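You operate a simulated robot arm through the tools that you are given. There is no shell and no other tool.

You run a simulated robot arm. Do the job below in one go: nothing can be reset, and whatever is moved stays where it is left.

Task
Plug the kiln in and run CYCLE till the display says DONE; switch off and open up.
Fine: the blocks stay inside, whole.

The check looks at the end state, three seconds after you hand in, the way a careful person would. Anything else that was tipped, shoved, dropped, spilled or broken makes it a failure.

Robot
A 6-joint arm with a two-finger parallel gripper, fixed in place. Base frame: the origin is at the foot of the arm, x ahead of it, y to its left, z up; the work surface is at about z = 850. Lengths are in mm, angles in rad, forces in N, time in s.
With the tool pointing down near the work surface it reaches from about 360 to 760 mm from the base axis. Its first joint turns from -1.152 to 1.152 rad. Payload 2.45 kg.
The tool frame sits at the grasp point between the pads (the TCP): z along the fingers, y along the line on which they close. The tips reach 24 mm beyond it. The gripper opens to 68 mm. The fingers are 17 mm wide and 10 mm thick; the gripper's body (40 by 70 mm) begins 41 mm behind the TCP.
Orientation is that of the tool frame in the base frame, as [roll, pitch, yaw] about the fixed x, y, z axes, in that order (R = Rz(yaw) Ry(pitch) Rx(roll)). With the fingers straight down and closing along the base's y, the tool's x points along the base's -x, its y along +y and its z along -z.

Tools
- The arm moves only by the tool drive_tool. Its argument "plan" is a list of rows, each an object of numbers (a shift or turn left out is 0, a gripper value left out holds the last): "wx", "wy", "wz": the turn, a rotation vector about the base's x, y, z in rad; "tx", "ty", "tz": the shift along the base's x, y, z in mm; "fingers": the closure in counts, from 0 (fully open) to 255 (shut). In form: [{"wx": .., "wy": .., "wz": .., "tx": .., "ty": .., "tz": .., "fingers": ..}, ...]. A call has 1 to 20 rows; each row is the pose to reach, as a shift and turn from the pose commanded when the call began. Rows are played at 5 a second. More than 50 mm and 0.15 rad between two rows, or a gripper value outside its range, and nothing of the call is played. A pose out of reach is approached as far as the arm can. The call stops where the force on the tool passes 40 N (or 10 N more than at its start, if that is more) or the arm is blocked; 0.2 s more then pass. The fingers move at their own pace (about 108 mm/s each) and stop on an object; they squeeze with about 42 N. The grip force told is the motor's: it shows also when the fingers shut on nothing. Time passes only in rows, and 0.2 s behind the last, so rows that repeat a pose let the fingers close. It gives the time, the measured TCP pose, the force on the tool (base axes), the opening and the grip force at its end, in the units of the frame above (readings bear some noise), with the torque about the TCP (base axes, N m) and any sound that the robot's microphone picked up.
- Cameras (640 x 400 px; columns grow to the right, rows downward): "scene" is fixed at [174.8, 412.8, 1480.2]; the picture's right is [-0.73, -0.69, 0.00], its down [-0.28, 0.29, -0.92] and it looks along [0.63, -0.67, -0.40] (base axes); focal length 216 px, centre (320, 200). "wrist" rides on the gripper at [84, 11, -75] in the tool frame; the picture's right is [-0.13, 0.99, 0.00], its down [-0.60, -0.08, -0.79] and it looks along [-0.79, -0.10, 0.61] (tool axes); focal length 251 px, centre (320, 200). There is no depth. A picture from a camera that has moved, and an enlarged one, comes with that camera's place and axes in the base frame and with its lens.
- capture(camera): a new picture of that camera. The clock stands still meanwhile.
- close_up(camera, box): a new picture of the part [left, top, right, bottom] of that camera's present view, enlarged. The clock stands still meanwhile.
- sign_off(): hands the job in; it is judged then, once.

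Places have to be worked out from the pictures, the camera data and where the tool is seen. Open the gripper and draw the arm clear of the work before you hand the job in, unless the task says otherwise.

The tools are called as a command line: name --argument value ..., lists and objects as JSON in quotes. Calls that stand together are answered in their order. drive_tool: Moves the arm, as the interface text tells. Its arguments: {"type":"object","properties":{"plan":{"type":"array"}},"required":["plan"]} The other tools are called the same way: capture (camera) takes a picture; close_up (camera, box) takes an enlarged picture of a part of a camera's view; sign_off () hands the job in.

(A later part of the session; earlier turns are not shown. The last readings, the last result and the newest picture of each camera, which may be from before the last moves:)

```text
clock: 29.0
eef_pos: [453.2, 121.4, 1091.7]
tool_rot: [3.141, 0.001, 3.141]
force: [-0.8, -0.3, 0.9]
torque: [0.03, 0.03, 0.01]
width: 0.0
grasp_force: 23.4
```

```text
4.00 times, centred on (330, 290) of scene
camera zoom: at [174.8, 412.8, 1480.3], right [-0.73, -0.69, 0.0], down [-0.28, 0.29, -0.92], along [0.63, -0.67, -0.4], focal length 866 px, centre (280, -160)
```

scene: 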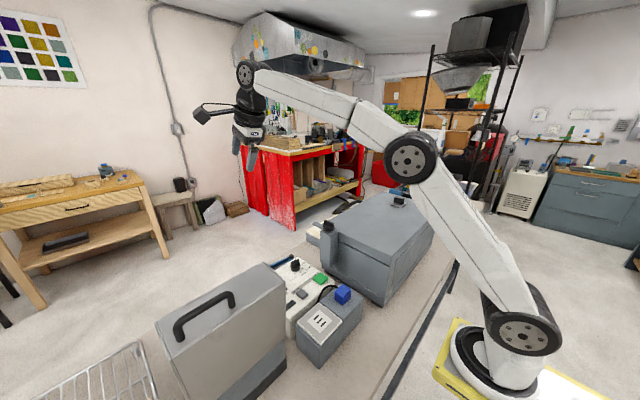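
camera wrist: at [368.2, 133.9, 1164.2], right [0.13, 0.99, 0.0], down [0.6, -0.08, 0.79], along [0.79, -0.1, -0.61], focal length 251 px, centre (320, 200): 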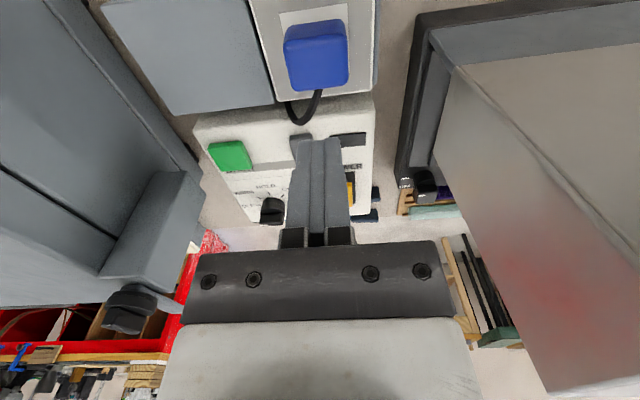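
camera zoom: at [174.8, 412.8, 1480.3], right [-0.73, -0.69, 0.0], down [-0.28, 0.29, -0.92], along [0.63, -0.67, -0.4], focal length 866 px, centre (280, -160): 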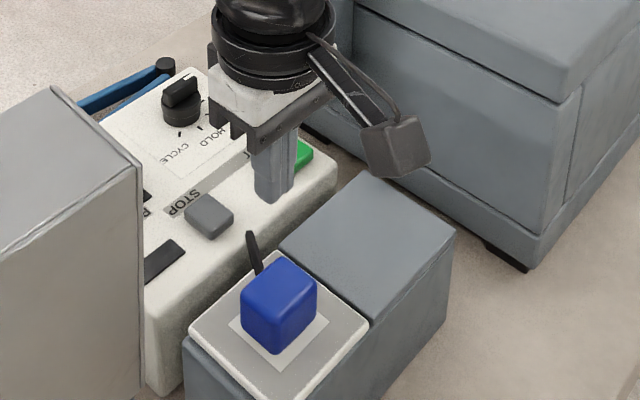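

The plug sits squarely on the socket. Next I open the fingers for an unobstructed view and move over the panel to inspect the POWER rocker (≈(641,127,948)).

drive_tool --plan '[{"tx": 30, "ty": -10, "tz": 10, "fingers": 0}, {"tx": 60, "ty": -20, "tz": 10, "fingers": 0}, {"tx": 90, "ty": -30, "tz": 10, "fingers": 0}, {"tx": 110, "ty": -35, "tz": 10, "fingers": 0}]'

capture --camera "wrist"

close_up --camera "wrist" --box '[200, 0, 460, 200]'

```text
clock: 30.0
eef_pos: [563.5, 86.3, 1100.8]
tool_rot: [3.141, 0.004, -3.139]
force: [0.2, 0.7, -0.4]
torque: [-0.03, -0.01, -0.02]
width: 67.8
grasp_force: 0.1
```

```text
taken
camera wrist: at [479.5, 98.4, 1174.2], right [0.13, 0.99, 0.0], down [0.6, -0.08, 0.79], along [0.79, -0.1, -0.61], focal length 251 px, centre (320, 200)
```

wrist: 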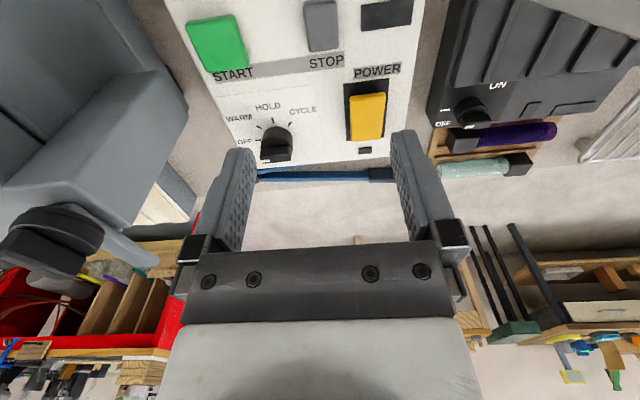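

```text
2.00 times, centred on (330, 100) of wrist
camera zoom: at [479.5, 98.4, 1174.2], right [0.13, 0.99, 0.0], down [0.6, -0.08, 0.79], along [0.79, -0.1, -0.61], focal length 503 px, centre (300, 400)
```

zoom: 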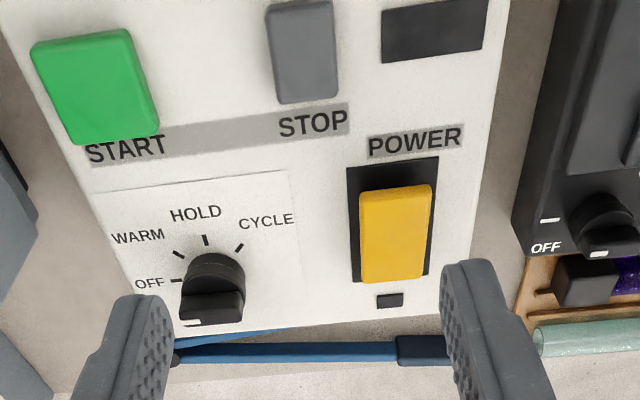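

The panel is clear: knob centred ≈(663,25) pointing at OFF (−y), with WARM/HOLD/CYCLE ticks clockwise at 45° steps. I zoom on the rocker to see which end is raised.

close_up --camera "wrist" --box '[330, 50, 430, 160]'

close_up --camera "wrist" --box '[210, 80, 340, 180]'

close_up --camera "scene" --box '[260, 240, 350, 320]'

```text
3.64 times, centred on (380, 105) of wrist
camera zoom: at [479.5, 98.4, 1174.2], right [0.13, 0.99, 0.0], down [0.6, -0.08, 0.79], along [0.79, -0.1, -0.61], focal length 914 px, centre (102, 546)
```

zoom: 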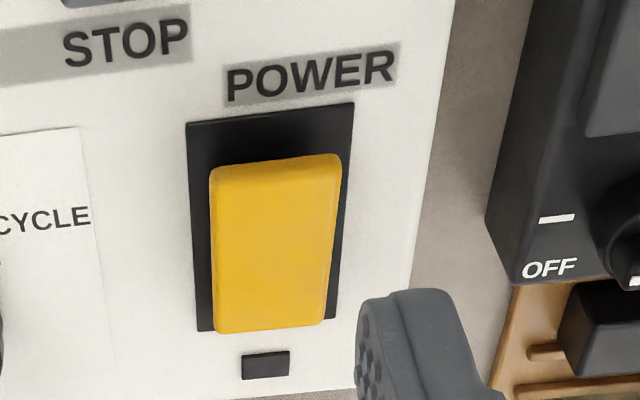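

```text
4.00 times, centred on (275, 130) of wrist
camera zoom: at [479.5, 98.4, 1174.2], right [0.13, 0.99, 0.0], down [0.6, -0.08, 0.79], along [0.79, -0.1, -0.61], focal length 1006 px, centre (500, 480)
```

zoom: 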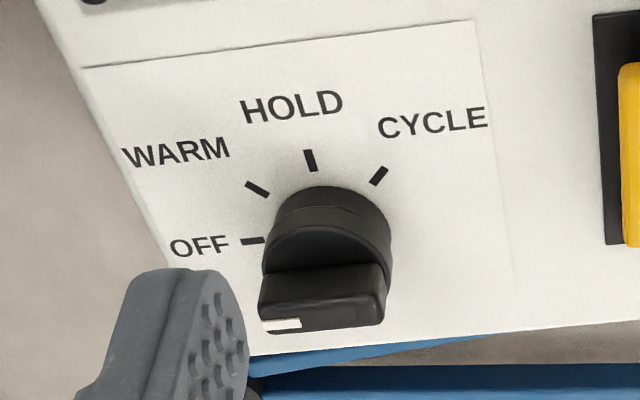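

```text
5.00 times, centred on (305, 280) of scene
camera zoom: at [174.9, 412.8, 1480.2], right [-0.73, -0.69, 0.0], down [-0.28, 0.29, -0.92], along [0.63, -0.67, -0.4], focal length 1082 px, centre (395, -200)
```

zoom: 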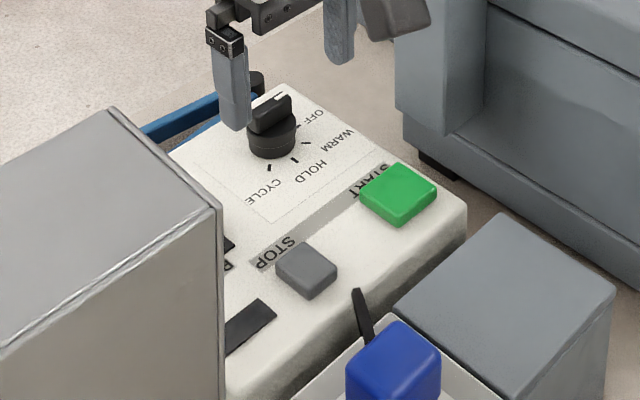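

The frame spans x 607–677, y 104–148. The −x end (next to the POWER label) looks raised; I close the fingers and hover above that end at (617,126.5).

drive_tool --plan '[{"tx": 20, "ty": 15, "tz": -20, "fingers": 255}, {"tx": 40, "ty": 30, "tz": -40, "fingers": 255}, {"tx": 53.5, "ty": 40.5, "tz": -70, "fingers": 255}, {"tx": 53.5, "ty": 40.5, "tz": -100, "fingers": 255}]'

capture --camera "wrist"

close_up --camera "scene" --box '[240, 200, 340, 320]'

```text
clock: 31.0
eef_pos: [617.7, 127.5, 1000.7]
tool_rot: [-3.141, 0.001, -3.141]
force: [0.4, 1.1, 0.3]
torque: [-0.01, 0.03, 0.0]
width: 0.0
grasp_force: 23.5
```

```text
taken
camera wrist: at [532.2, 139.7, 1074.0], right [0.13, 0.99, 0.0], down [0.6, -0.08, 0.79], along [0.79, -0.1, -0.61], focal length 251 px, centre (320, 200)
```

wrist: 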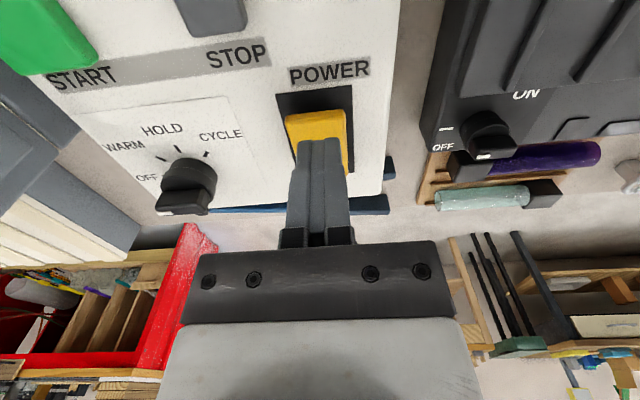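

```text
3.33 times, centred on (290, 260) of scene
camera zoom: at [174.9, 412.8, 1480.2], right [-0.73, -0.69, 0.0], down [-0.28, 0.29, -0.92], along [0.63, -0.67, -0.4], focal length 721 px, centre (420, 0)
```

zoom: 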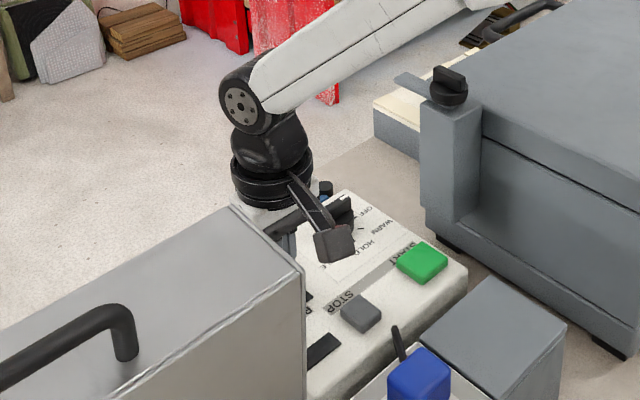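

Tips are ~30 mm above the rocker's −x end. I press down in small steps.

drive_tool --plan '[{"tz": -12}, {"tz": -22}, {"tz": -26}, {"tz": -29}, {"tz": -32}, {"tz": -35}, {"tz": -38}]'

capture --camera "wrist"

```text
clock: 32.0
eef_pos: [617.9, 128.3, 977.0]
tool_rot: [3.142, 0.009, -3.14]
force: [-3.3, 0.4, 7.2]
torque: [-0.01, 0.02, 0.01]
width: 0.2
grasp_force: 23.7
stopped in row 4: the force on the tool passed its limit at 45 N (the readings are from after the stop); the commanded pose is now the measured one
```

```text
taken
camera wrist: at [532.8, 139.5, 1050.3], right [0.13, 0.99, 0.0], down [0.6, -0.08, 0.8], along [0.79, -0.1, -0.6], focal length 251 px, centre (320, 200)
```

wrist: 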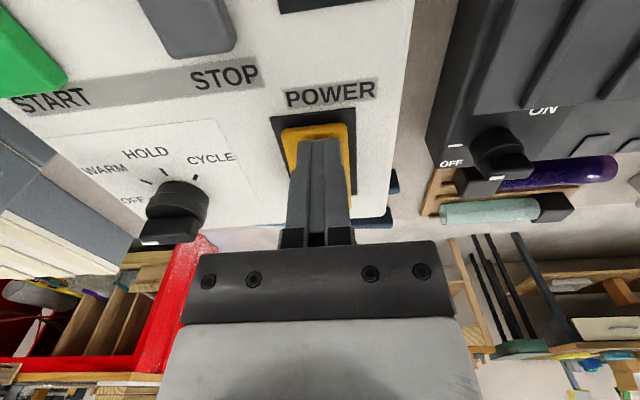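

It stopped hard with no click, so perhaps this end is already down. I rise to inspect the rocker.

drive_tool --plan '[{"tz": 20, "tx": -20}, {"tz": 50, "tx": -50}, {"tz": 70, "tx": -60}]'

close_up --camera "wrist" --box '[230, 0, 450, 150]'

```text
clock: 32.8
eef_pos: [557.1, 127.0, 1046.4]
tool_rot: [3.141, 0.006, 3.14]
force: [0.2, -0.3, 0.3]
torque: [0.02, -0.02, 0.0]
width: 0.0
grasp_force: 24.2
```

```text
2.67 times, centred on (340, 75) of wrist
camera zoom: at [472.2, 139.3, 1120.2], right [0.13, 0.99, 0.0], down [0.6, -0.08, 0.8], along [0.79, -0.1, -0.6], focal length 670 px, centre (267, 533)
```

zoom: 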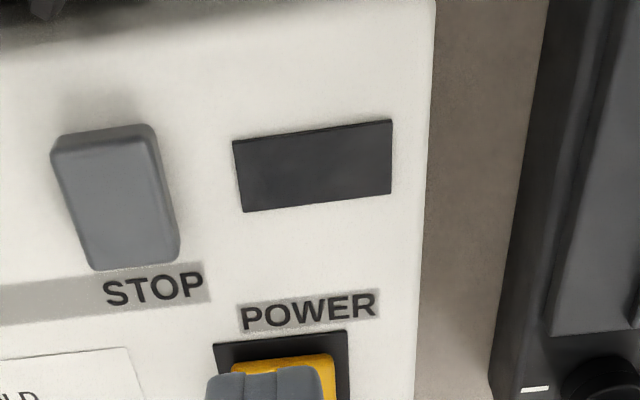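

I open the fingers and shift to see the rocker and the lamp unobstructed.

drive_tool --plan '[{"tz": 20, "ty": -15, "fingers": 0}, {"tz": 50, "ty": -35, "fingers": 0}, {"tz": 54, "ty": -41, "tx": 6, "fingers": 0}]'

close_up --camera "wrist" --box '[330, 50, 430, 160]'

capture --camera "wrist"

```text
clock: 33.6
eef_pos: [561.9, 85.9, 1100.0]
tool_rot: [3.142, 0.003, -3.141]
force: [-0.8, -0.1, -0.1]
torque: [0.01, 0.0, 0.0]
width: 68.0
grasp_force: 0.0
```

```text
3.64 times, centred on (380, 105) of wrist
camera zoom: at [479.0, 98.5, 1174.2], right [0.13, 0.99, 0.0], down [0.6, -0.08, 0.8], along [0.79, -0.1, -0.6], focal length 914 px, centre (102, 546)
```

zoom: 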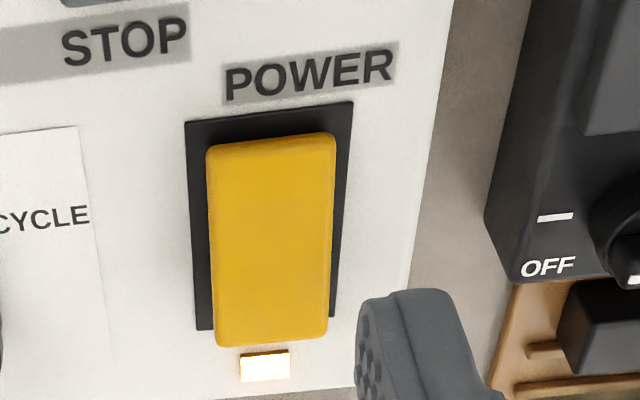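

```text
taken
camera wrist: at [479.0, 98.5, 1174.2], right [0.13, 0.99, 0.0], down [0.6, -0.08, 0.8], along [0.79, -0.1, -0.6], focal length 251 px, centre (320, 200)
```

wrist: 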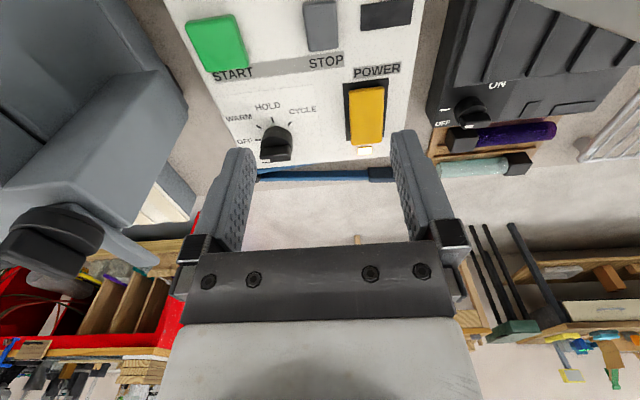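

The lamp is lit: power is on, the plug works, and the +x end of the rocker is now the raised one. Next I turn the gripper so it closes along x and hover over the mode knob at (663,25).

drive_tool --plan '[{"tx": 9, "ty": -5, "wz": -0.131}, {"tx": 18, "ty": -10, "wz": -0.262}, {"tx": 27, "ty": -15, "wz": -0.393}, {"tx": 36, "ty": -20, "wz": -0.524}, {"tx": 45, "ty": -25, "wz": -0.655}, {"tx": 54, "ty": -30, "wz": -0.785}, {"tx": 63, "ty": -35, "wz": -0.916}, {"tx": 72, "ty": -40, "wz": -1.047}, {"tx": 81, "ty": -45, "wz": -1.178}, {"tx": 90, "ty": -50, "wz": -1.309, "tz": -15}, {"tx": 96, "ty": -56, "wz": -1.44, "tz": -30}, {"tx": 101, "ty": -61, "wz": -1.57, "tz": -40}]'

capture --camera "wrist"

close_up --camera "wrist" --box '[240, 20, 400, 160]'

```text
clock: 36.2
eef_pos: [664.5, 25.3, 1059.7]
tool_rot: [3.141, 0.005, 1.57]
force: [0.8, 0.3, 0.1]
torque: [-0.03, -0.02, -0.02]
width: 68.2
grasp_force: 0.1
```

```text
taken
camera wrist: at [675.5, 110.8, 1133.6], right [0.99, -0.13, 0.0], down [-0.08, -0.6, 0.8], along [-0.1, -0.79, -0.6], focal length 251 px, centre (320, 200)
```

wrist: 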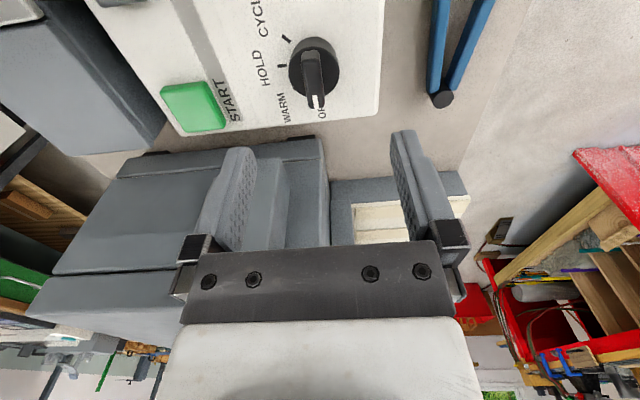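

```text
2.86 times, centred on (320, 90) of wrist
camera zoom: at [675.5, 110.8, 1133.6], right [0.99, -0.13, 0.0], down [-0.08, -0.6, 0.8], along [-0.1, -0.79, -0.6], focal length 718 px, centre (320, 514)
```

zoom: 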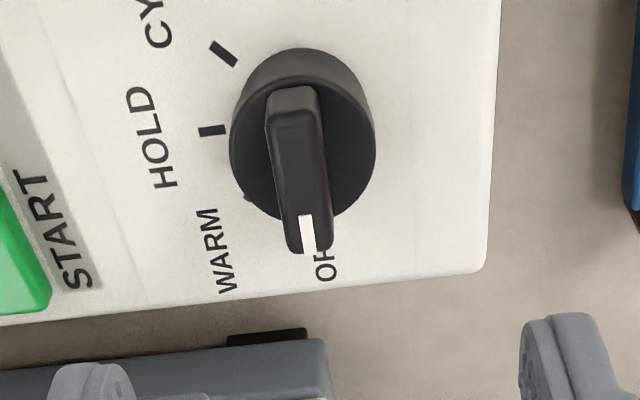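

The knob's bar is ≈12 mm wide, 36 mm long along y, centred near (660,24). I shift −4 mm in x and lower to z≈1000 to refine.

drive_tool --plan '[{"tx": -2, "tz": -20}, {"tx": -4.2, "ty": -1, "tz": -40}, {"tx": -4.2, "ty": -1, "tz": -58}]'

close_up --camera "wrist" --box '[220, 40, 420, 240]'

close_up --camera "scene" --box '[260, 220, 340, 290]'

```text
clock: 37.0
eef_pos: [661.0, 24.1, 1002.0]
tool_rot: [-3.141, 0.005, 1.572]
force: [-0.1, 0.2, -0.2]
torque: [0.0, 0.04, 0.01]
width: 68.2
grasp_force: 0.0
```

```text
2.00 times, centred on (320, 140) of wrist
camera zoom: at [671.5, 109.8, 1076.2], right [0.99, -0.13, 0.0], down [-0.08, -0.6, 0.8], along [-0.1, -0.79, -0.6], focal length 503 px, centre (320, 320)
```

zoom: 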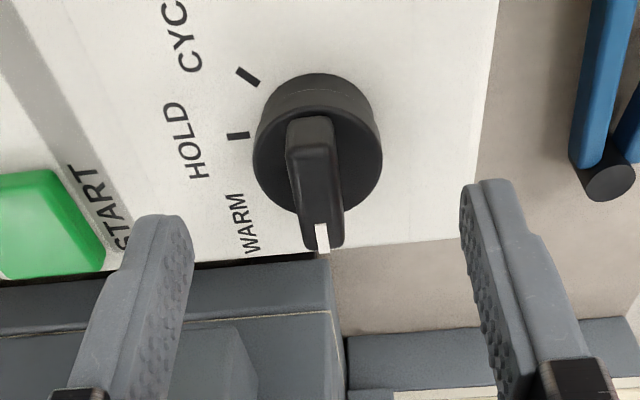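

```text
5.71 times, centred on (300, 255) of scene
camera zoom: at [174.9, 412.8, 1480.2], right [-0.73, -0.69, 0.0], down [-0.28, 0.29, -0.92], along [0.63, -0.67, -0.4], focal length 1237 px, centre (434, -114)
```

zoom: 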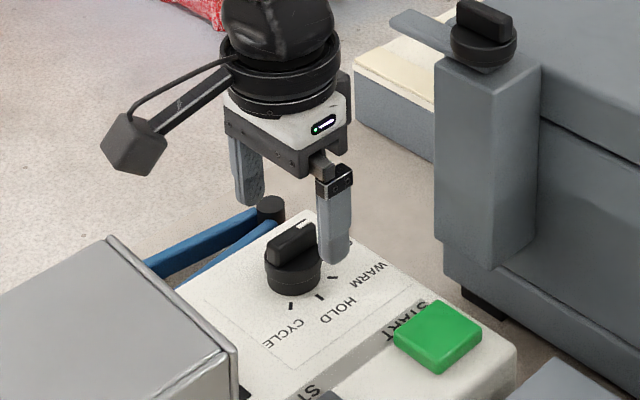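

The knob sits ~1.5 mm further −x than the TCP; disc top ≈950, bar top ≈963. I lower to z≈978 and close on the bar.

drive_tool --plan '[{"tx": -1.5, "tz": -10}, {"tx": -1.5, "tz": -18}, {"tx": -1.5, "tz": -24}, {"tx": -1.5, "tz": -24, "fingers": 120}, {"tx": -1.5, "tz": -24, "fingers": 200}, {"tx": -1.5, "tz": -24, "fingers": 255}, {"tx": -1.5, "tz": -24, "fingers": 255}]'

close_up --camera "wrist" --box '[220, 40, 420, 240]'

```text
clock: 38.6
eef_pos: [660.2, 24.5, 977.8]
tool_rot: [3.139, 0.005, 1.571]
force: [19.5, 0.5, -6.3]
torque: [-0.01, -0.27, 0.01]
width: 35.5
grasp_force: 45.1
```

```text
2.00 times, centred on (320, 140) of wrist
camera zoom: at [670.6, 110.3, 1051.8], right [0.99, -0.13, 0.0], down [-0.08, -0.6, 0.8], along [-0.1, -0.79, -0.61], focal length 503 px, centre (320, 320)
```

zoom: 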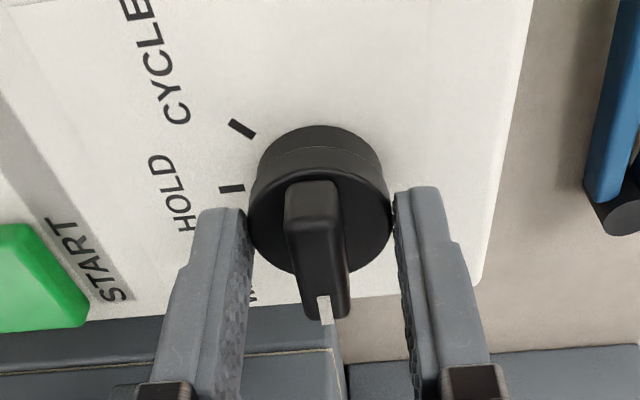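

The fingers caught the 35.5 mm disc instead of the bar, so the knob is taller than judged. I open, rise 10 mm, shift +1 mm in x and close on the bar.

drive_tool --plan '[{"fingers": 120}, {"fingers": 0}, {"tz": 5, "tx": 1, "fingers": 0}, {"tz": 10, "tx": 1, "fingers": 0}, {"tz": 10, "tx": 1, "fingers": 150}, {"tz": 10, "tx": 1, "fingers": 220}, {"tz": 10, "tx": 1, "fingers": 255}, {"tz": 10, "tx": 1, "fingers": 255}]'

close_up --camera "wrist" --box '[220, 40, 420, 240]'

```text
clock: 40.4
eef_pos: [659.2, 23.4, 986.7]
tool_rot: [3.141, 0.005, 1.571]
force: [6.5, -0.1, -3.5]
torque: [0.01, -0.07, -0.02]
width: 11.7
grasp_force: 32.2
```

```text
2.00 times, centred on (320, 140) of wrist
camera zoom: at [670.9, 110.0, 1061.5], right [0.99, -0.13, 0.0], down [-0.08, -0.6, 0.8], along [-0.1, -0.79, -0.61], focal length 503 px, centre (320, 320)
```

zoom: 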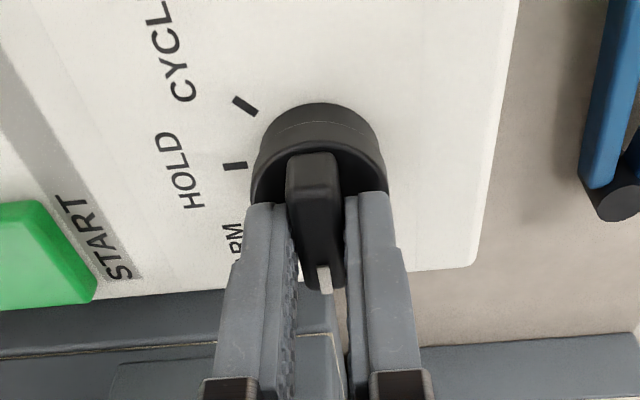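

The bar is gripped (11.7 mm). I rotate clockwise (wz negative), first ~45°, checking forces.

drive_tool --plan '[{"wz": -0.1}, {"wz": -0.2}, {"wz": -0.3}, {"wz": -0.4}, {"wz": -0.5}, {"wz": -0.6}, {"wz": -0.7}, {"wz": -0.785}]'

capture --camera "wrist"

```text
clock: 42.2
eef_pos: [659.4, 26.2, 987.6]
tool_rot: [3.141, 0.004, 0.786]
force: [8.9, 1.0, 2.5]
torque: [-0.36, 0.18, -0.02]
width: 11.7
grasp_force: 32.6
```

```text
taken
camera wrist: at [727.2, 77.5, 1061.5], right [0.61, -0.79, 0.0], down [-0.48, -0.37, 0.8], along [-0.63, -0.49, -0.61], focal length 251 px, centre (320, 200)
```

wrist: 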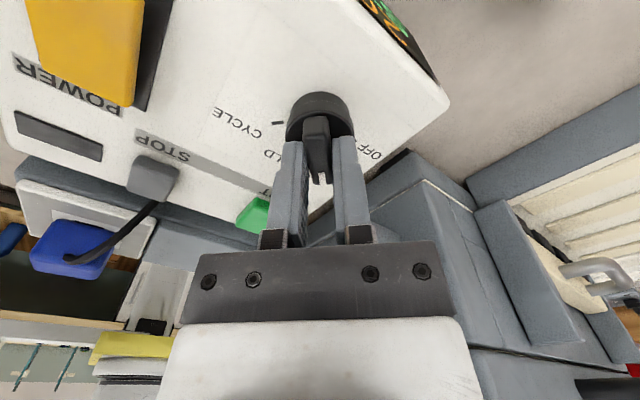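

The knob turned 45° with the hand. From here the kiln's +x side is visible at the right; I zoom there before going on.

close_up --camera "wrist" --box '[380, 60, 640, 380]'

close_up --camera "wrist" --box '[200, 60, 440, 220]'

```text
1.25 times, centred on (510, 220) of wrist
camera zoom: at [727.2, 77.5, 1061.5], right [0.61, -0.79, 0.0], down [-0.48, -0.37, 0.8], along [-0.63, -0.49, -0.61], focal length 314 px, centre (82, 175)
```

zoom: 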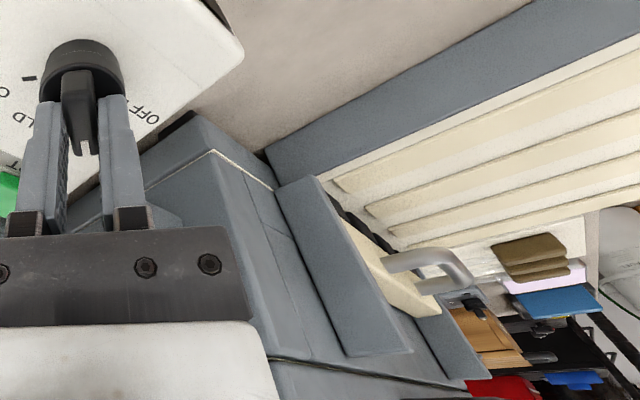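

```text
2.50 times, centred on (320, 140) of wrist
camera zoom: at [727.2, 77.5, 1061.5], right [0.61, -0.79, 0.0], down [-0.48, -0.37, 0.8], along [-0.63, -0.49, -0.61], focal length 629 px, centre (320, 350)
```

zoom: 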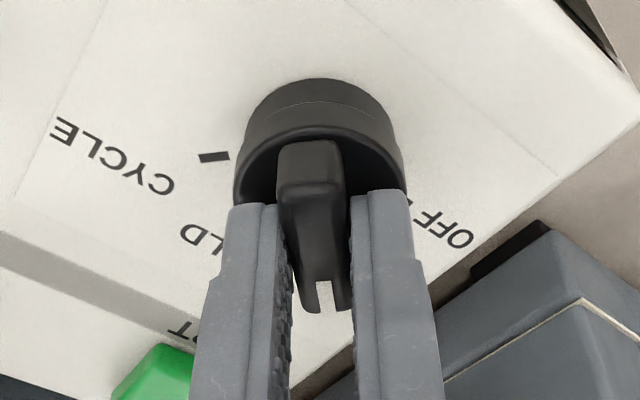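

The knob follows; the pointer is now at WARM. I continue the remaining 90° to CYCLE.

drive_tool --plan '[{"wz": -0.1}, {"wz": -0.2}, {"wz": -0.3}, {"wz": -0.4}, {"wz": -0.5}, {"wz": -0.6}, {"wz": -0.7}, {"wz": -0.785}, {"wz": -0.885}, {"wz": -0.985}, {"wz": -1.085}, {"wz": -1.185}, {"wz": -1.285}, {"wz": -1.385}, {"wz": -1.485}, {"wz": -1.571}]'

capture --camera "wrist"

close_up --camera "scene" --box '[250, 210, 350, 310]'

```text
clock: 43.8
eef_pos: [659.0, 24.3, 987.5]
tool_rot: [-3.117, 0.0, 0.148]
force: [1.0, 7.5, -0.6]
torque: [-0.37, 0.07, 0.02]
width: 12.2
grasp_force: 32.6
out of reach, approached as far as the arm can: row 7
stopped in row 7: the force on the tool passed its limit at 62 N (the readings are from after the stop); the commanded pose is now the measured one
```

```text
taken
camera wrist: at [744.4, 25.1, 1061.5], right [0.02, -1.0, -0.03], down [-0.61, -0.03, 0.79], along [-0.8, 0.0, -0.61], focal length 251 px, centre (320, 200)
```

wrist: 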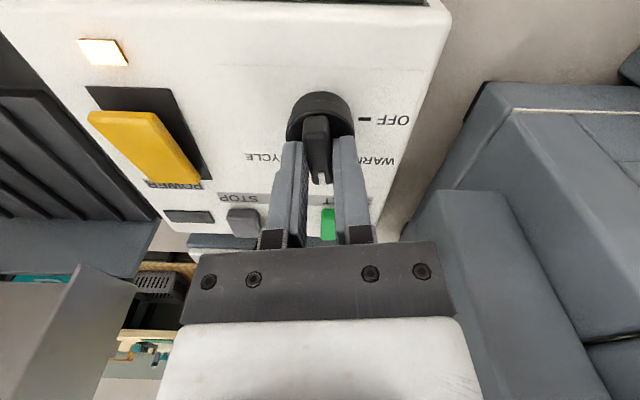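

```text
4.00 times, centred on (300, 260) of scene
camera zoom: at [174.9, 413.0, 1480.2], right [-0.73, -0.69, 0.0], down [-0.28, 0.29, -0.92], along [0.63, -0.67, -0.4], focal length 866 px, centre (400, -40)
```

zoom: 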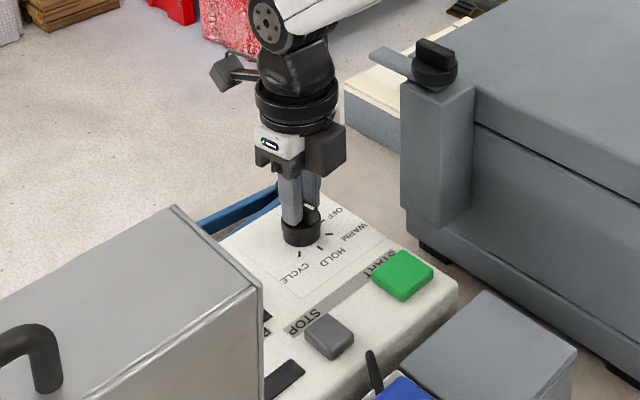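

The wrist joint hit its limit near HOLD. I release the knob, rise with the small tilt corrected, then will rotate back to regrip from the other side.

drive_tool --plan '[{"fingers": 150}, {"fingers": 0}, {"fingers": 0}, {"tz": 15, "fingers": 0}, {"tz": 40, "wx": -0.0243, "wy": -0.0036, "fingers": 0}]'

drive_tool --plan '[{"wz": 0.148}, {"wz": 0.296}, {"wz": 0.444}, {"wz": 0.592}, {"wz": 0.74}, {"wz": 0.888}, {"wz": 1.036}, {"wz": 1.184}, {"wz": 1.332}, {"wz": 1.48}, {"wz": 1.628}, {"wz": 1.776}, {"wz": 1.924}, {"wz": 2.072}, {"wz": 2.22}, {"wz": 2.368}, {"wz": 2.516}, {"wz": 2.664}, {"wz": 2.812}, {"wz": 2.96}]'

close_up --camera "wrist" --box '[220, 0, 420, 200]'

```text
clock: 45.0
eef_pos: [659.2, 17.2, 1028.6]
tool_rot: [-3.135, 0.0, 0.153]
force: [-0.8, -0.2, 0.1]
torque: [0.0, -0.04, 0.0]
width: 67.9
grasp_force: 0.1
out of reach, approached as far as the arm can: row 5
```

```text
clock: 49.2
eef_pos: [660.3, 17.0, 1027.9]
tool_rot: [-3.141, -0.001, 3.111]
force: [-0.4, 0.5, 0.2]
torque: [0.0, 0.01, 0.02]
width: 68.1
grasp_force: 0.1
```

```text
2.00 times, centred on (320, 100) of wrist
camera zoom: at [575.8, 31.5, 1101.7], right [0.16, 0.99, 0.0], down [0.6, -0.1, 0.79], along [0.78, -0.13, -0.61], focal length 503 px, centre (320, 400)
```

zoom: 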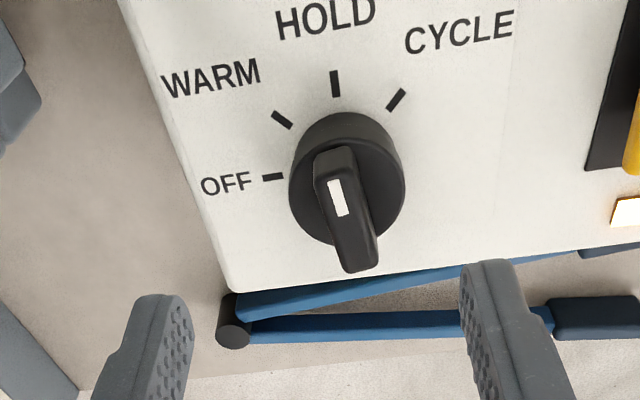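

The pointer is now just short of HOLD. I align with the bar (yaw +0.18, centre ≈(659.5,25)), descend and grip it.

drive_tool --plan '[{"tx": -0.5, "ty": 4, "wz": 0.09}, {"tx": -0.5, "ty": 8, "wz": 0.18}, {"tx": -0.5, "ty": 8, "wz": 0.18, "tz": -15}, {"tx": -0.5, "ty": 8, "wz": 0.18, "tz": -30}, {"tx": -0.5, "ty": 8, "wz": 0.18, "tz": -40}, {"tx": -0.5, "ty": 8, "wz": 0.18, "tz": -40, "fingers": 150}, {"tx": -0.5, "ty": 8, "wz": 0.18, "tz": -40, "fingers": 255}, {"tx": -0.5, "ty": 8, "wz": 0.18, "tz": -40, "fingers": 255}, {"tx": -0.5, "ty": 8, "wz": 0.18, "tz": -40, "fingers": 255}]'

close_up --camera "wrist" --box '[220, 0, 420, 200]'

```text
clock: 51.2
eef_pos: [658.3, 24.5, 988.0]
tool_rot: [3.141, 0.0, -2.997]
force: [0.9, -4.5, -3.4]
torque: [-0.01, -0.39, 0.03]
width: 11.7
grasp_force: 32.6
```

```text
2.00 times, centred on (320, 100) of wrist
camera zoom: at [574.1, 24.5, 1061.8], right [-0.02, 1.0, 0.0], down [0.61, 0.01, 0.79], along [0.79, 0.01, -0.61], focal length 503 px, centre (320, 400)
```

zoom: 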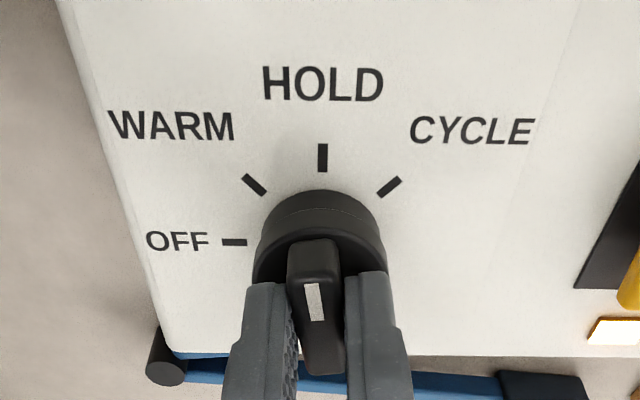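

Gripped on the bar. I rotate −0.93 rad to bring the pointer to CYCLE.

drive_tool --plan '[{"wz": -0.1}, {"wz": -0.2}, {"wz": -0.3}, {"wz": -0.4}, {"wz": -0.5}, {"wz": -0.6}, {"wz": -0.7}, {"wz": -0.8}, {"wz": -0.88}, {"wz": -0.93}]'

close_up --camera "wrist" --box '[220, 0, 420, 200]'

```text
clock: 53.4
eef_pos: [659.4, 25.9, 988.4]
tool_rot: [3.138, 0.0, 2.356]
force: [4.9, 9.5, -4.9]
torque: [0.59, 0.39, 0.06]
width: 12.0
grasp_force: 32.7
```

```text
2.00 times, centred on (320, 100) of wrist
camera zoom: at [607.5, 93.9, 1061.9], right [0.79, 0.61, 0.0], down [0.37, -0.48, 0.79], along [0.48, -0.63, -0.61], focal length 503 px, centre (320, 400)
```

zoom: 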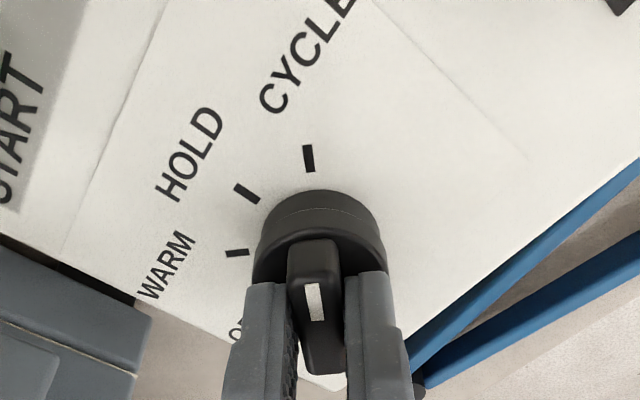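

The CYCLE tick lies exactly under the pointer line. I release, rise, and turn back to the default yaw while opening the view to check display.

drive_tool --plan '[{"fingers": 150}, {"fingers": 0}, {"fingers": 0}, {"tz": 15}, {"tz": 40}, {"tz": 60, "wz": 0.13}, {"tz": 80, "wz": 0.26, "tx": -15}, {"tz": 100, "wz": 0.39, "tx": -30}, {"tz": 110, "wz": 0.52, "tx": -50}, {"tz": 112, "wz": 0.65, "tx": -70, "ty": 10}, {"tz": 112, "wz": 0.785, "tx": -90, "ty": 20}, {"tz": 112, "wz": 0.785, "tx": -110, "ty": 30}]'

capture --camera "wrist"

close_up --camera "wrist" --box '[200, 0, 440, 180]'

```text
clock: 56.0
eef_pos: [548.5, 54.3, 1099.0]
tool_rot: [-3.141, 0.001, -3.138]
force: [0.0, 0.2, -0.1]
torque: [-0.02, -0.01, -0.01]
width: 68.0
grasp_force: 0.0
```

```text
taken
camera wrist: at [464.4, 67.1, 1173.4], right [0.13, 0.99, 0.0], down [0.6, -0.08, 0.79], along [0.79, -0.1, -0.61], focal length 251 px, centre (320, 200)
```

wrist: 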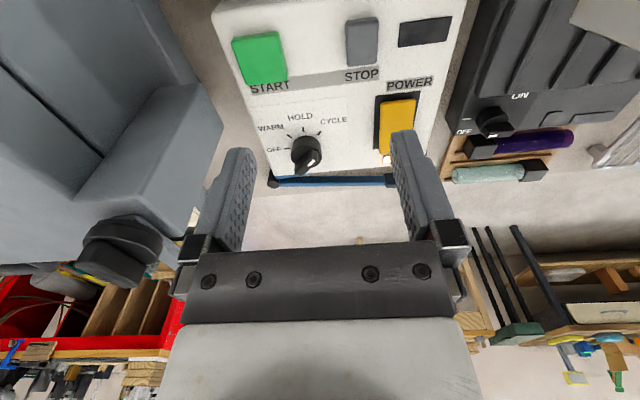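

```text
2.22 times, centred on (320, 90) of wrist
camera zoom: at [464.4, 67.1, 1173.4], right [0.13, 0.99, 0.0], down [0.6, -0.08, 0.79], along [0.79, -0.1, -0.61], focal length 559 px, centre (320, 444)
```

zoom: 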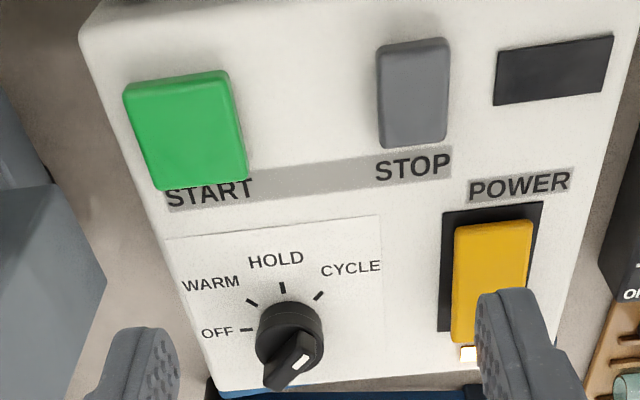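

The pointer is at CYCLE, power lamp lit, display blank. I close the fingers and hover above START (554.5,4), then press.

drive_tool --plan '[{"tx": 3, "ty": -25, "tz": -30, "fingers": 255}, {"tx": 6, "ty": -50, "tz": -60, "fingers": 255}, {"tx": 6, "ty": -50, "tz": -100, "fingers": 255}, {"tx": 6, "ty": -50, "tz": -118, "fingers": 255}, {"tx": 6, "ty": -50, "tz": -123, "fingers": 255}]'

capture --camera "wrist"

```text
clock: 57.2
eef_pos: [555.0, 4.2, 977.7]
tool_rot: [-3.142, -0.001, 3.141]
force: [-0.1, -0.8, 0.4]
torque: [0.01, -0.02, 0.03]
width: 0.0
grasp_force: 23.7
```

```text
taken
camera wrist: at [470.7, 17.0, 1051.1], right [0.13, 0.99, 0.0], down [0.6, -0.08, 0.79], along [0.79, -0.1, -0.61], focal length 251 px, centre (320, 200)
```

wrist: 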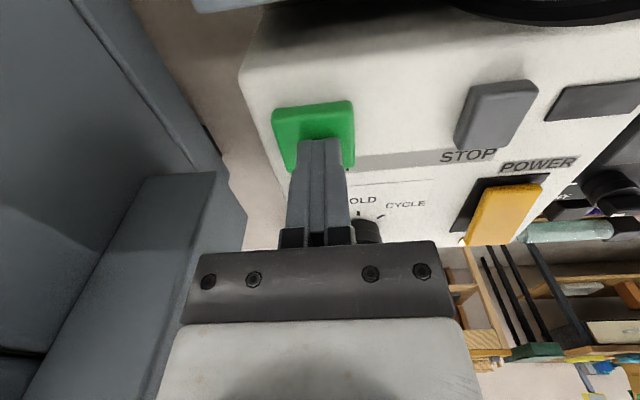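

Tips hover just above START. I press gently in 1.5 mm steps.

drive_tool --plan '[{"tz": -3}, {"tz": -5}, {"tz": -6.5}, {"tz": -8}, {"tz": -9.5}, {"tz": -11}, {"tz": -12.5}]'

capture --camera "wrist"

```text
clock: 58.8
eef_pos: [554.8, 3.9, 965.9]
tool_rot: [3.141, 0.005, -3.141]
force: [-9.0, 0.6, 29.4]
torque: [0.01, 0.27, 0.01]
width: 0.0
grasp_force: 23.6
heard: click
```

```text
taken
camera wrist: at [470.6, 16.5, 1039.7], right [0.13, 0.99, 0.0], down [0.6, -0.08, 0.8], along [0.79, -0.1, -0.61], focal length 251 px, centre (320, 200)
```

wrist: 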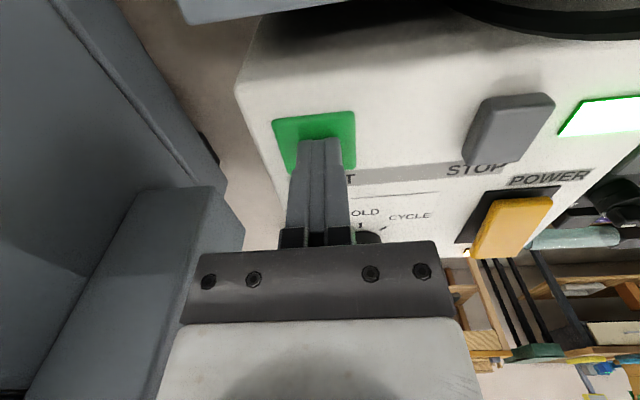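

A click and the display lit up. I rise and read the display.

drive_tool --plan '[{"tz": 10}, {"tz": 40}, {"tz": 80, "ty": 25, "fingers": 0}, {"tz": 120, "ty": 50, "fingers": 0}]'

capture --camera "wrist"

close_up --camera "wrist" --box '[370, 0, 480, 70]'

```text
clock: 59.8
eef_pos: [553.1, 53.9, 1085.0]
tool_rot: [3.141, -0.002, 3.141]
force: [-0.3, 0.3, 0.0]
torque: [0.03, -0.02, -0.05]
width: 68.3
grasp_force: 0.1
```

```text
taken
camera wrist: at [470.3, 66.7, 1159.0], right [0.13, 0.99, 0.0], down [0.61, -0.08, 0.79], along [0.79, -0.1, -0.61], focal length 251 px, centre (320, 200)
```

wrist: 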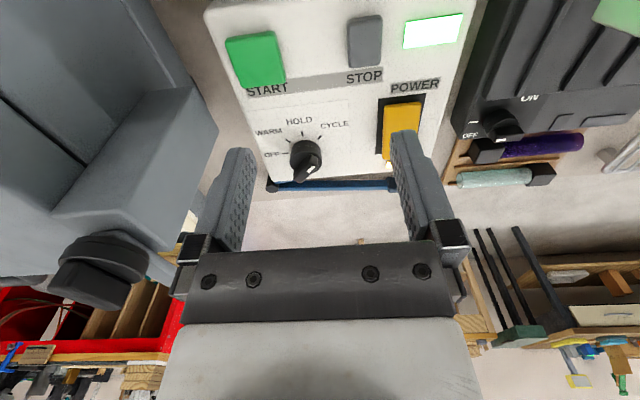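

```text
5.71 times, centred on (425, 35) of wrist
camera zoom: at [470.3, 66.7, 1159.0], right [0.13, 0.99, 0.0], down [0.61, -0.08, 0.79], along [0.79, -0.1, -0.61], focal length 1437 px, centre (-280, 1143)
```

zoom: 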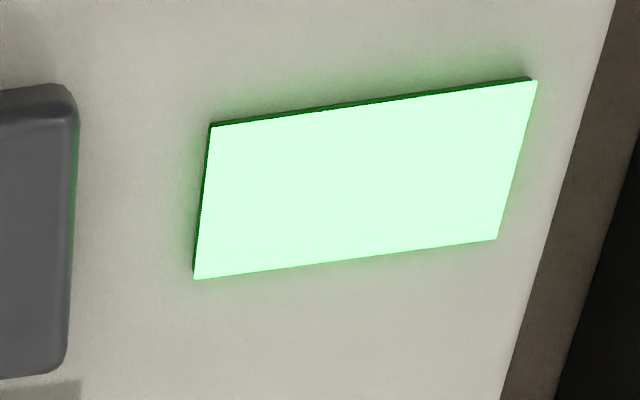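

The display glows green without text — presumably running. I wait a few seconds and look again.

drive_tool --plan '[{"tz": 0}, {"tz": 0}, {"tz": 0}, {"tz": 0}, {"tz": 0}, {"tz": 0}, {"tz": 0}, {"tz": 0}, {"tz": 0}, {"tz": 0}]'

close_up --camera "wrist" --box '[340, 0, 500, 100]'

close_up --camera "scene" --box '[270, 240, 350, 310]'

```text
clock: 62.0
eef_pos: [554.4, 56.0, 1084.8]
tool_rot: [-3.141, 0.0, -3.141]
force: [1.1, 0.2, -0.3]
torque: [0.0, 0.01, -0.02]
width: 68.1
grasp_force: 0.0
```

```text
4.00 times, centred on (420, 50) of wrist
camera zoom: at [470.6, 66.7, 1158.8], right [0.13, 0.99, 0.0], down [0.6, -0.08, 0.79], along [0.79, -0.1, -0.61], focal length 1006 px, centre (-80, 800)
```

zoom: 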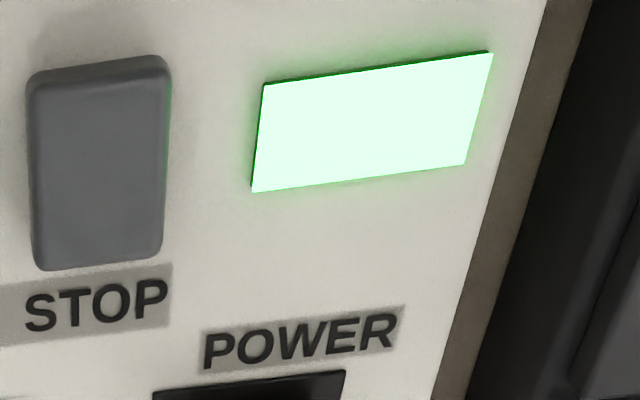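

```text
5.71 times, centred on (310, 275) of scene
camera zoom: at [174.8, 412.8, 1480.2], right [-0.73, -0.69, 0.0], down [-0.28, 0.29, -0.92], along [0.63, -0.67, -0.4], focal length 1237 px, centre (377, -229)
```

zoom: 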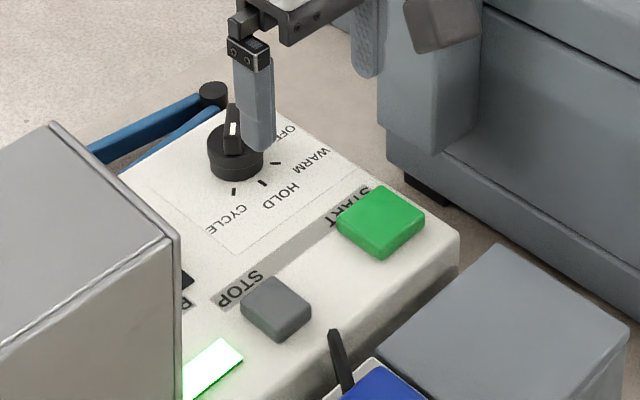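

The cycle is running. Meanwhile I move out and turn to study the kiln's +x side (handle, front structure) from a better angle.

drive_tool --plan '[{"tx": 10, "wz": -0.146}, {"tx": 20, "wz": -0.292}, {"tx": 30, "wz": -0.438}, {"tx": 40, "wz": -0.584}, {"tx": 50, "wz": -0.73}, {"tx": 60, "wz": -0.876}, {"tx": 70, "wz": -1.022}, {"tx": 80, "wz": -1.168}, {"tx": 90, "wz": -1.314}, {"tx": 100, "wz": -1.46}, {"tx": 110, "wz": -1.606}, {"tx": 120, "wz": -1.752}, {"tx": 130, "wz": -1.898}, {"tx": 138, "ty": -7, "wz": -2.044}, {"tx": 146, "ty": -14, "wz": -2.19}]'

capture --camera "wrist"

close_up --camera "wrist" --box '[400, 50, 640, 400]'

```text
clock: 65.2
eef_pos: [700.6, 40.9, 1083.9]
tool_rot: [-3.141, 0.001, 0.95]
force: [0.1, 0.1, 0.2]
torque: [0.0, 0.0, 0.02]
width: 68.0
grasp_force: 0.0
```

```text
taken
camera wrist: at [759.0, 103.8, 1158.3], right [0.73, -0.68, 0.0], down [-0.42, -0.45, 0.79], along [-0.54, -0.58, -0.61], focal length 251 px, centre (320, 200)
```

wrist: 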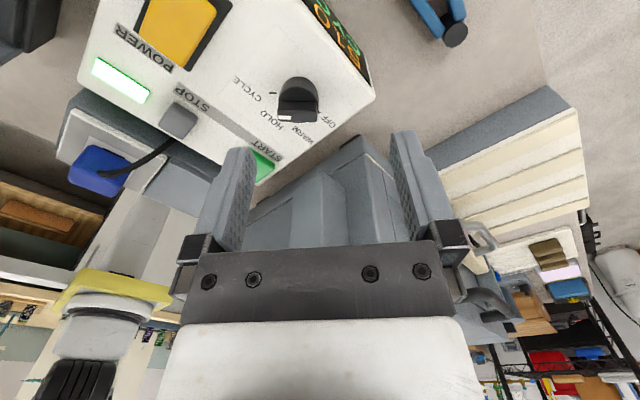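

```text
1.14 times, centred on (520, 225) of wrist
camera zoom: at [759.0, 103.8, 1158.3], right [0.73, -0.68, 0.0], down [-0.42, -0.45, 0.79], along [-0.54, -0.58, -0.61], focal length 287 px, centre (91, 171)
```

zoom: 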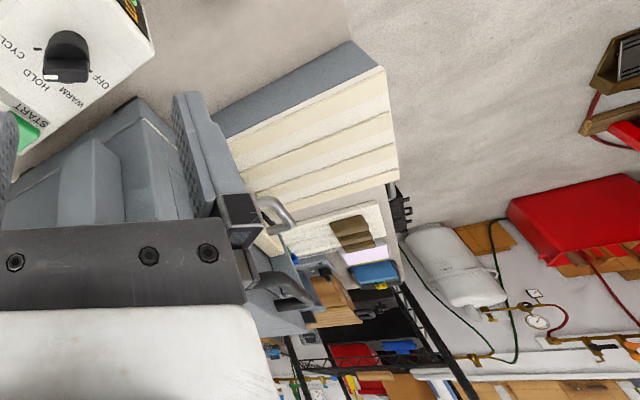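

There is a coloured display on the panel's +x face. I zoom into it.

close_up --camera "wrist" --box '[280, 0, 400, 110]'

close_up --camera "wrist" --box '[440, 180, 600, 360]'

```text
3.64 times, centred on (340, 55) of wrist
camera zoom: at [759.0, 103.8, 1158.3], right [0.73, -0.68, 0.0], down [-0.42, -0.45, 0.79], along [-0.54, -0.58, -0.61], focal length 914 px, centre (247, 727)
```

zoom: 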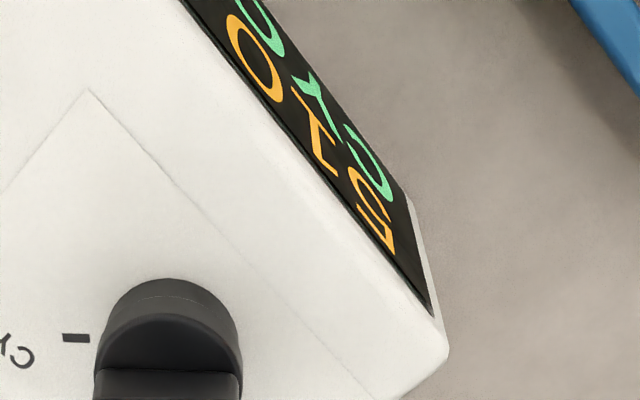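

```text
2.22 times, centred on (520, 270) of wrist
camera zoom: at [759.0, 103.8, 1158.3], right [0.73, -0.68, 0.0], down [-0.42, -0.45, 0.79], along [-0.54, -0.58, -0.61], focal length 559 px, centre (-124, 44)
```

zoom: 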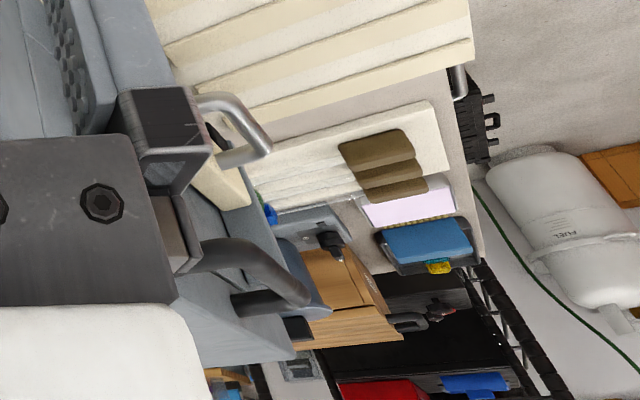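

The panel's +x face carries a text display (two lines). I move to look straight at it from the +x side.

drive_tool --plan '[{"tx": 0, "ty": 8, "tz": -15, "wz": -0.13}, {"tx": 0, "ty": 16, "tz": -30, "wz": -0.26}, {"tx": 3, "ty": 24, "tz": -45, "wz": -0.39}, {"tx": 5, "ty": 32, "tz": -60, "wz": -0.52}, {"tx": 5, "ty": 40, "tz": -75, "wz": -0.65}]'

capture --camera "wrist"

close_up --camera "wrist" --box '[200, 0, 440, 160]'

```text
clock: 66.4
eef_pos: [705.0, 80.9, 1008.3]
tool_rot: [-3.141, 0.0, 0.301]
force: [-0.1, -0.5, 0.5]
torque: [-0.02, 0.02, 0.01]
width: 68.0
grasp_force: 0.1
```

```text
taken
camera wrist: at [788.8, 96.3, 1083.2], right [0.17, -0.99, 0.0], down [-0.6, -0.1, 0.79], along [-0.78, -0.13, -0.61], focal length 251 px, centre (320, 200)
```

wrist: 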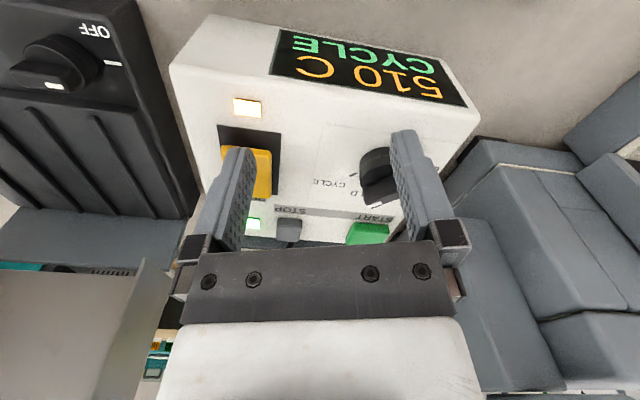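

```text
2.50 times, centred on (320, 80) of wrist
camera zoom: at [788.8, 96.3, 1083.2], right [0.17, -0.99, 0.0], down [-0.6, -0.1, 0.79], along [-0.78, -0.13, -0.61], focal length 629 px, centre (320, 500)
```

zoom: 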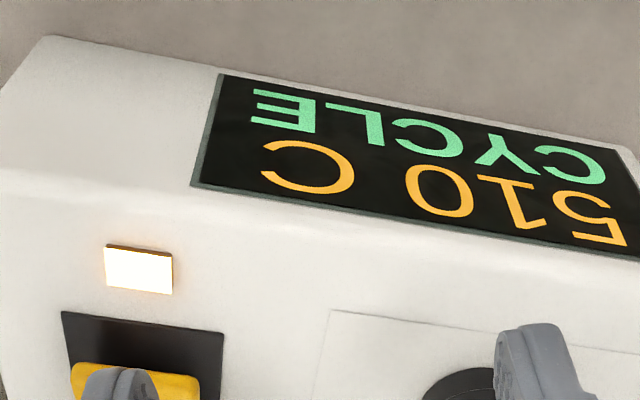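

The real display reads "510 C / CYCLE". I wait here and poll it.

drive_tool --plan '[{"tz": 0}, {"tz": 0}, {"tz": 0}, {"tz": 0}, {"tz": 0}, {"tz": 0}, {"tz": 0}, {"tz": 0}, {"tz": 0}, {"tz": 0}, {"tz": 0}, {"tz": 0}, {"tz": 0}, {"tz": 0}, {"tz": 0}, {"tz": 0}, {"tz": 0}, {"tz": 0}, {"tz": 0}, {"tz": 0}]'

close_up --camera "wrist" --box '[200, 0, 500, 160]'

```text
clock: 70.6
eef_pos: [706.3, 80.1, 1008.2]
tool_rot: [3.141, 0.0, 0.302]
force: [-0.7, 0.4, 0.1]
torque: [0.0, 0.02, -0.04]
width: 68.2
grasp_force: 0.1
```

```text
2.13 times, centred on (350, 80) of wrist
camera zoom: at [788.7, 96.2, 1083.3], right [0.17, -0.99, 0.0], down [-0.6, -0.1, 0.79], along [-0.78, -0.14, -0.61], focal length 536 px, centre (256, 456)
```

zoom: 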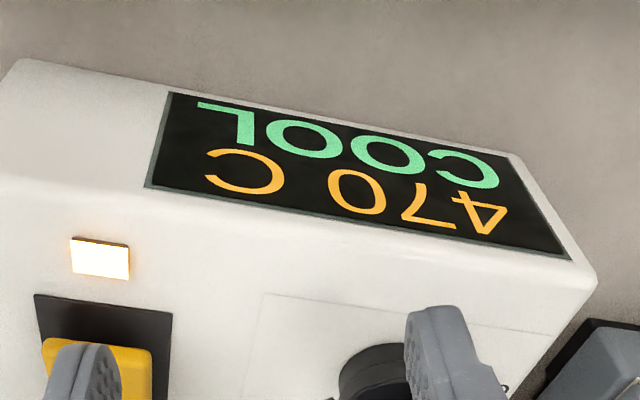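

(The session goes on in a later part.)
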